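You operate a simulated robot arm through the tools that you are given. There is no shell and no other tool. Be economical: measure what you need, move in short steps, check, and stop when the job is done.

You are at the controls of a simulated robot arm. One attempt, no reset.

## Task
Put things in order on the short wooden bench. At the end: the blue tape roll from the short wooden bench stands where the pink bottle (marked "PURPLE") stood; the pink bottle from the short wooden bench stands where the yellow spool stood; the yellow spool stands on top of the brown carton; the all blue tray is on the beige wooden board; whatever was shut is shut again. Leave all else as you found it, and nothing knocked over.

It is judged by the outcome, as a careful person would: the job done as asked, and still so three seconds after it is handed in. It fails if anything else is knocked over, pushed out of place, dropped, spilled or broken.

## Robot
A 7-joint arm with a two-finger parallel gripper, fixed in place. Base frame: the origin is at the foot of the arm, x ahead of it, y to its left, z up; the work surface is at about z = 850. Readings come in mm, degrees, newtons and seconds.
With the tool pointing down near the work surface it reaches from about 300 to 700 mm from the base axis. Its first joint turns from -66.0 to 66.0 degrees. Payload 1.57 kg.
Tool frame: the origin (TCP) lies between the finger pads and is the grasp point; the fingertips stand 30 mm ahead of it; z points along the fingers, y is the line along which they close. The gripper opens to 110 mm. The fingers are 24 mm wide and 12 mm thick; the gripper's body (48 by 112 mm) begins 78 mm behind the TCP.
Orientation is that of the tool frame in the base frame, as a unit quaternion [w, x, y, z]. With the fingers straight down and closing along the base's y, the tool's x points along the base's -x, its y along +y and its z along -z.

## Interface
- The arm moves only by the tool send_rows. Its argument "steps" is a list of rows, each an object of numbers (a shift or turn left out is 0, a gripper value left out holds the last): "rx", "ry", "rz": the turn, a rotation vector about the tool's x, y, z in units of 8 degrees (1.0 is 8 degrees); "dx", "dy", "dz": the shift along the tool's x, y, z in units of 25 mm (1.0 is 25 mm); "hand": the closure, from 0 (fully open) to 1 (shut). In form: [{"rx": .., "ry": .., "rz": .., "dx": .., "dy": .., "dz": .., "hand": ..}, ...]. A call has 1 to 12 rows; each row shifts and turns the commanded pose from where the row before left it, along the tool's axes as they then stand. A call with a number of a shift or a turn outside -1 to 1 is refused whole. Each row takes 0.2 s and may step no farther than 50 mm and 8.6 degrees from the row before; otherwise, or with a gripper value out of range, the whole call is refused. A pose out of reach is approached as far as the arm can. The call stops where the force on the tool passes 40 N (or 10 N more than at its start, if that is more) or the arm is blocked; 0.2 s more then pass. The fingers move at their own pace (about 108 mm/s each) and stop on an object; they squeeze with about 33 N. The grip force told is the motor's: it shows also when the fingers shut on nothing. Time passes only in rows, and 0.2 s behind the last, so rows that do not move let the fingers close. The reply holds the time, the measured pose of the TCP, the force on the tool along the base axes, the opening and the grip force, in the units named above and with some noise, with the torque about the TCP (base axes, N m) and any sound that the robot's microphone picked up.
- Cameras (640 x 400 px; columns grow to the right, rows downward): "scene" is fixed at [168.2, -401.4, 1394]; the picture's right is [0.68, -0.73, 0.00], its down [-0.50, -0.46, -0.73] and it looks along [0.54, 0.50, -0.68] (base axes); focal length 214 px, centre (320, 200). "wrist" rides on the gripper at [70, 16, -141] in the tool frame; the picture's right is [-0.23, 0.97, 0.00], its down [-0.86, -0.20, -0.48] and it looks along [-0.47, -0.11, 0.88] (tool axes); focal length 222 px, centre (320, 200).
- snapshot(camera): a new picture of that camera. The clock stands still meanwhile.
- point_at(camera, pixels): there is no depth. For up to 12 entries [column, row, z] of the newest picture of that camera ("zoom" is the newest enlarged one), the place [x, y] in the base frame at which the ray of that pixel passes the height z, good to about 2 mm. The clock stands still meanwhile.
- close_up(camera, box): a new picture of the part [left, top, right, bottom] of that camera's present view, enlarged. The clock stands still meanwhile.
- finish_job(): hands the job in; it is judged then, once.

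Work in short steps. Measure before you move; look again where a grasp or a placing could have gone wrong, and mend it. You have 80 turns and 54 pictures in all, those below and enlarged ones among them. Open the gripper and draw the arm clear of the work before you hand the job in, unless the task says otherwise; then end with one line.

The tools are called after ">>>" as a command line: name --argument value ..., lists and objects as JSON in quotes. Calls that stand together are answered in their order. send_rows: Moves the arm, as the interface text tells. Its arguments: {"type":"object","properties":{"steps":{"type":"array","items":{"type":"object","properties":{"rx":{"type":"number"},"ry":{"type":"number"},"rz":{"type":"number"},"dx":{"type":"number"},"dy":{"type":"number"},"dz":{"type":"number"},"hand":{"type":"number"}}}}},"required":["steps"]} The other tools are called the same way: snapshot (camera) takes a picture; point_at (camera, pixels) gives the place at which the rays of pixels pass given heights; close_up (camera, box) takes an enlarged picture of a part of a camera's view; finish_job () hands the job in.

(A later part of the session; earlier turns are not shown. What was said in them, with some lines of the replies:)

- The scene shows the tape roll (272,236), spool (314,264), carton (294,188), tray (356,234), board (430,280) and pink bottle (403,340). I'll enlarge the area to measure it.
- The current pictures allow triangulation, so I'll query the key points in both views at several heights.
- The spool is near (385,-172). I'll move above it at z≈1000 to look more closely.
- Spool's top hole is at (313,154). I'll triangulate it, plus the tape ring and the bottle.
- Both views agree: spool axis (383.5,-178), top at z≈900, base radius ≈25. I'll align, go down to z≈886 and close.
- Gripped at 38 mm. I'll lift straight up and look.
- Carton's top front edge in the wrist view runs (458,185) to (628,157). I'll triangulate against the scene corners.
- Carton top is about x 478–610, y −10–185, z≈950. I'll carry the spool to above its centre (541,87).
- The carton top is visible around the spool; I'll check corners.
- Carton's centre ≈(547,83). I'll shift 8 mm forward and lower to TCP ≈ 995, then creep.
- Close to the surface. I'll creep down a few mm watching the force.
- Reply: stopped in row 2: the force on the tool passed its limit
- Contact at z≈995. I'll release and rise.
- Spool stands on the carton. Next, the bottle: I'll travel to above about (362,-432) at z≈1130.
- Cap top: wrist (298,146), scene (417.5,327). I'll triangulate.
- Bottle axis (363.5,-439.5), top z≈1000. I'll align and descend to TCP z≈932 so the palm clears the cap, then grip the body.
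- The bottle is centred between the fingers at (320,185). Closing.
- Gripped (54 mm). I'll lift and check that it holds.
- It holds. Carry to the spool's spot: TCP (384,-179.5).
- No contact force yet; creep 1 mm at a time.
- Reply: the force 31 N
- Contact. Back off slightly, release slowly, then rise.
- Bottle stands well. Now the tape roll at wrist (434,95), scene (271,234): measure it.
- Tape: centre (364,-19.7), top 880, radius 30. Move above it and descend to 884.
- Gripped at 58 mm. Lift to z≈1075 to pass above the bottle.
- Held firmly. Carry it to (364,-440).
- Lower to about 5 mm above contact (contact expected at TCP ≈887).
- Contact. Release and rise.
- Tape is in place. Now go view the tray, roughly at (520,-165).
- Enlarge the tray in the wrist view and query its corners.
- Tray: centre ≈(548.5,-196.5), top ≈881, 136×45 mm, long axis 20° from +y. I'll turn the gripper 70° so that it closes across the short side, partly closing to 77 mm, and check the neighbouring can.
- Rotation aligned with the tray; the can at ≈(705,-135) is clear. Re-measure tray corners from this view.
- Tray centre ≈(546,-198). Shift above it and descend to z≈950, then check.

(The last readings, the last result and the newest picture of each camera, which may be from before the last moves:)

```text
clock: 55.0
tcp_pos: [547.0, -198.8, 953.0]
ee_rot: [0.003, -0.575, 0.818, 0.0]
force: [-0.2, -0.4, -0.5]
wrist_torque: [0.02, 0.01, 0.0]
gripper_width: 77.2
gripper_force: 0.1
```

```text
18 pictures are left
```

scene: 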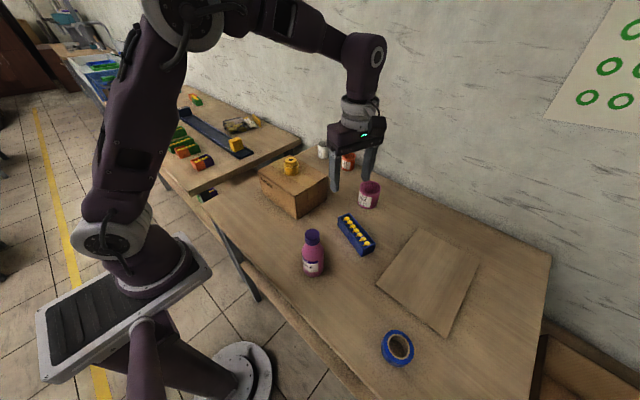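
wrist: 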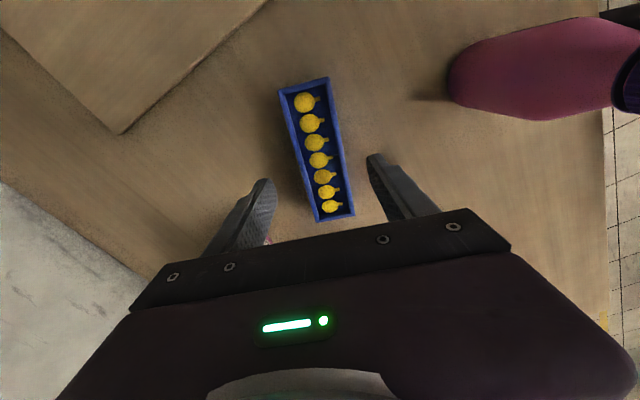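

Centred between the fingers. Descend to z≈886 and close.

>>> send_rows --steps '[{"dz": 0.8}, {"dz": 0.8}, {"dz": 0.6}, {"dz": 0.4}, {"dz": 0.08}, {}, {"hand": 0.5}, {"hand": 0.55}, {"hand": 1}, {"hand": 1}]'

>>> snapshot --camera "wrist"

```text
clock: 57.2
tcp_pos: [546.9, -198.0, 885.8]
ee_rot: [0.003, -0.574, 0.819, -0.001]
force: [0.3, -0.3, 0.4]
wrist_torque: [0.01, 0.02, 0.04]
gripper_width: 44.5
gripper_force: 33.3
```

```text
17 pictures are left
```

wrist: 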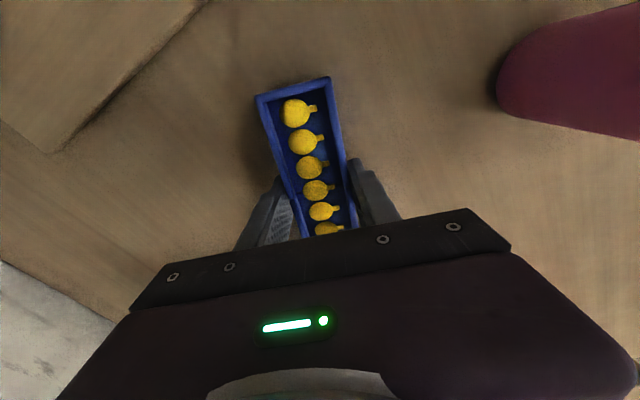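

Gripped at 44.5 mm across the middle. Lift slowly and check tilt.

>>> send_rows --steps '[{"dz": -0.2}, {"dz": -0.4}, {"dz": -0.6}, {"dz": -0.6}, {"dz": -0.6}, {}]'

>>> close_up --camera "scene" --box '[290, 150, 430, 270]'

```text
clock: 58.6
tcp_pos: [546.1, -198.7, 945.1]
ee_rot: [0.003, -0.574, 0.819, -0.001]
force: [-0.7, 0.1, -1.6]
wrist_torque: [-0.01, -0.01, 0.01]
gripper_width: 44.8
gripper_force: 32.9
```

```text
3.33 times, centred on (360, 210) of scene
```

zoom: 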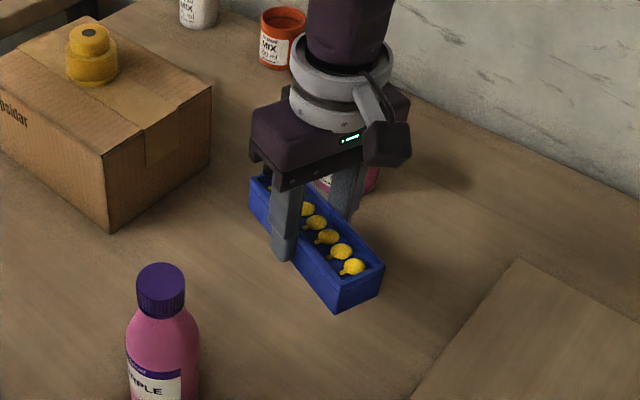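

Level and secure. Carry gently to above the board at (532,-415).

>>> send_rows --steps '[{"dx": 0.35, "dy": -0.1}, {"dx": 0.7, "dy": -0.2}, {"dx": 0.75, "dy": -0.22}, {"dx": 0.8, "dy": -0.23}, {"dx": 0.8, "dy": -0.23}, {"dx": 0.8, "dy": -0.23}, {"dx": 0.8, "dy": -0.23}, {"dx": 0.8, "dy": -0.23}, {"dx": 0.8, "dy": -0.23}, {"dx": 0.8, "dy": -0.23}, {"dx": 0.6, "dy": -0.17}, {"dx": 0.3, "dy": -0.1}]'

>>> snapshot --camera "wrist"

>>> close_up --camera "scene" --box '[350, 200, 510, 360]'

```text
clock: 61.2
tcp_pos: [527.0, -410.7, 945.7]
ee_rot: [0.001, -0.574, 0.819, -0.001]
force: [-0.1, -0.1, -1.3]
wrist_torque: [0.0, -0.02, -0.02]
gripper_width: 44.4
gripper_force: 32.7
out of reach, approached as far as the arm can: row 11, 12
```

```text
15 pictures are left
```

wrist: 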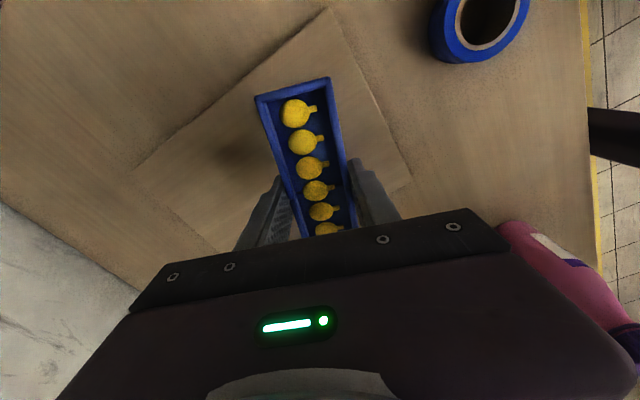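

```text
2.50 times, centred on (430, 280) of scene
```

zoom: 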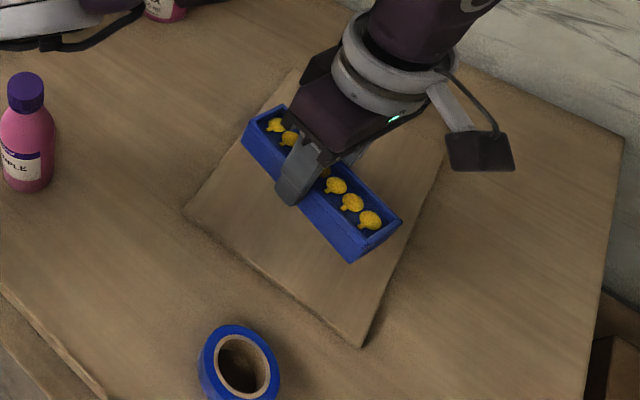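

Position (527,-411) puts the tray wholly on the board. Lower gently.

>>> send_rows --steps '[{"dz": 0.4}, {"dz": 0.5}, {"dz": 0.4}, {"dz": 0.2}, {}]'

```text
clock: 62.4
tcp_pos: [529.2, -410.6, 907.2]
ee_rot: [0.002, -0.574, 0.819, -0.001]
force: [-1.1, 1.8, -1.7]
wrist_torque: [0.02, -0.01, -0.03]
gripper_width: 44.8
gripper_force: 33.0
```

>>> send_rows --steps '[{"dz": 0.15}, {"dz": 0.1}, {"dz": 0.08}, {"dz": 0.06}, {}]'

>>> close_up --camera "scene" --box '[350, 200, 510, 360]'

```text
clock: 63.6
tcp_pos: [528.3, -410.7, 896.1]
ee_rot: [0.004, -0.574, 0.819, -0.001]
force: [0.8, 0.0, -1.5]
wrist_torque: [-0.03, 0.02, 0.01]
gripper_width: 44.4
gripper_force: 33.1
```

```text
2.50 times, centred on (430, 280) of scene
```

zoom: 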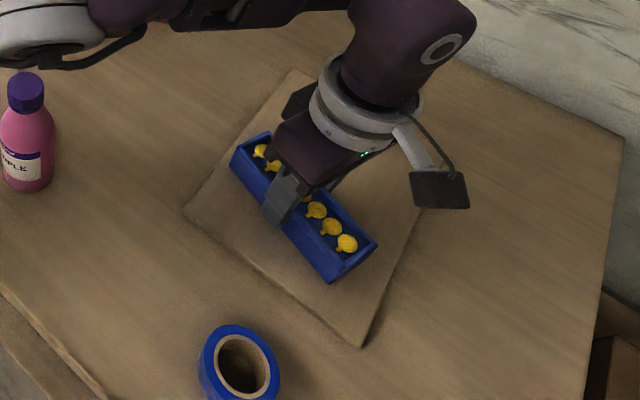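

>>> send_rows --steps '[{"dz": 0.05}, {"dz": 0.05}, {"dz": 0.04}, {}]'

```text
clock: 64.6
tcp_pos: [528.2, -412.0, 894.0]
ee_rot: [0.003, -0.575, 0.818, -0.002]
force: [-1.5, 3.6, 20.7]
wrist_torque: [0.66, 0.17, 0.03]
gripper_width: 44.2
gripper_force: 33.3
```

Contact on the board. Ease off, open, and rise.

>>> send_rows --steps '[{"dz": -0.04}, {"hand": 0.5}, {"hand": 0.3}, {"hand": 0.3}, {"dz": -0.4}, {"dz": -1}, {"dz": -1}, {"dz": -1}, {"dz": -1}, {"dz": -1}, {}]'

>>> snapshot --camera "wrist"

```text
clock: 67.0
tcp_pos: [522.7, -407.7, 1006.4]
ee_rot: [0.003, -0.573, 0.82, 0.0]
force: [-0.3, -0.6, -0.7]
wrist_torque: [0.0, -0.04, 0.0]
gripper_width: 76.9
gripper_force: 0.1
out of reach, approached as far as the arm can: row 9, 10
```

```text
12 pictures are left
```

wrist: 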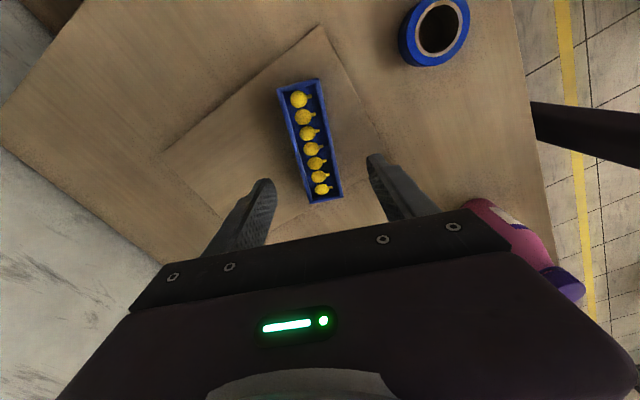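

Tray stands on the board. Draw the arm back and up, opening fully, then inspect all.

>>> send_rows --steps '[{"dx": -0.6, "dy": 0.5, "dz": -0.7}, {"dx": -0.67, "dy": 0.47, "dz": -0.8}, {"dx": -0.67, "dy": 0.47, "dz": -0.8}, {"dx": -0.67, "dy": 0.47, "dz": -0.8}, {"dx": -0.67, "dy": 0.47, "dz": -0.8}, {"dx": -0.67, "dy": 0.47, "dz": -0.8}, {"dx": -0.67, "dy": 0.47, "dz": -0.8, "hand": 0}, {"dx": -0.67, "dy": 0.47, "dz": -0.8}, {"dz": -0.8}, {"dz": -0.8}, {}]'

>>> snapshot --camera "scene"

>>> close_up --camera "scene" --box '[280, 210, 480, 390]'

```text
clock: 69.4
tcp_pos: [475.5, -249.0, 1202.9]
ee_rot: [0.003, -0.575, 0.818, -0.002]
force: [0.1, -0.1, 0.2]
wrist_torque: [0.02, 0.03, 0.04]
gripper_width: 110.0
gripper_force: 0.1
```

```text
11 pictures are left
```

scene: 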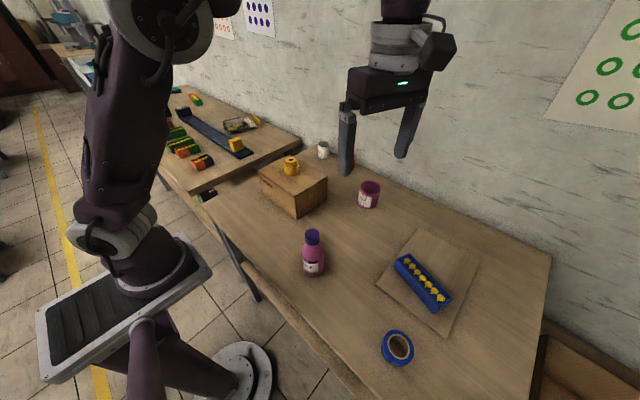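

```text
2.22 times, centred on (380, 300) of scene
```

zoom: 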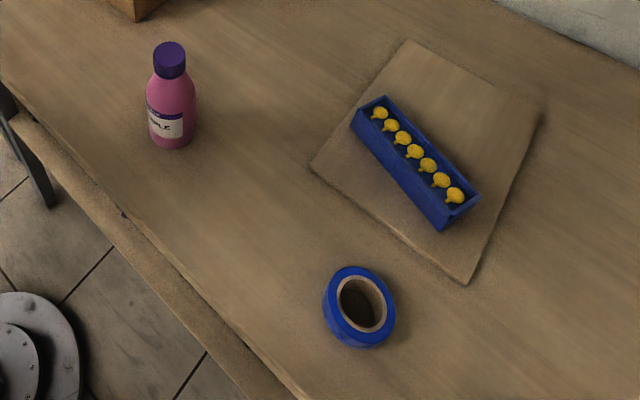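

All four items stand where asked, with the arm clear and the gripper open. Handing in.

>>> finish_job

```text
The job is handed in.
```

I've handed the job in: the spool is on the carton, the pink bottle is on the spool's old spot, the tape roll is on the bottle's old spot and the blue tray is on the board. Nothing was knocked over, and nothing shut had to be opened.
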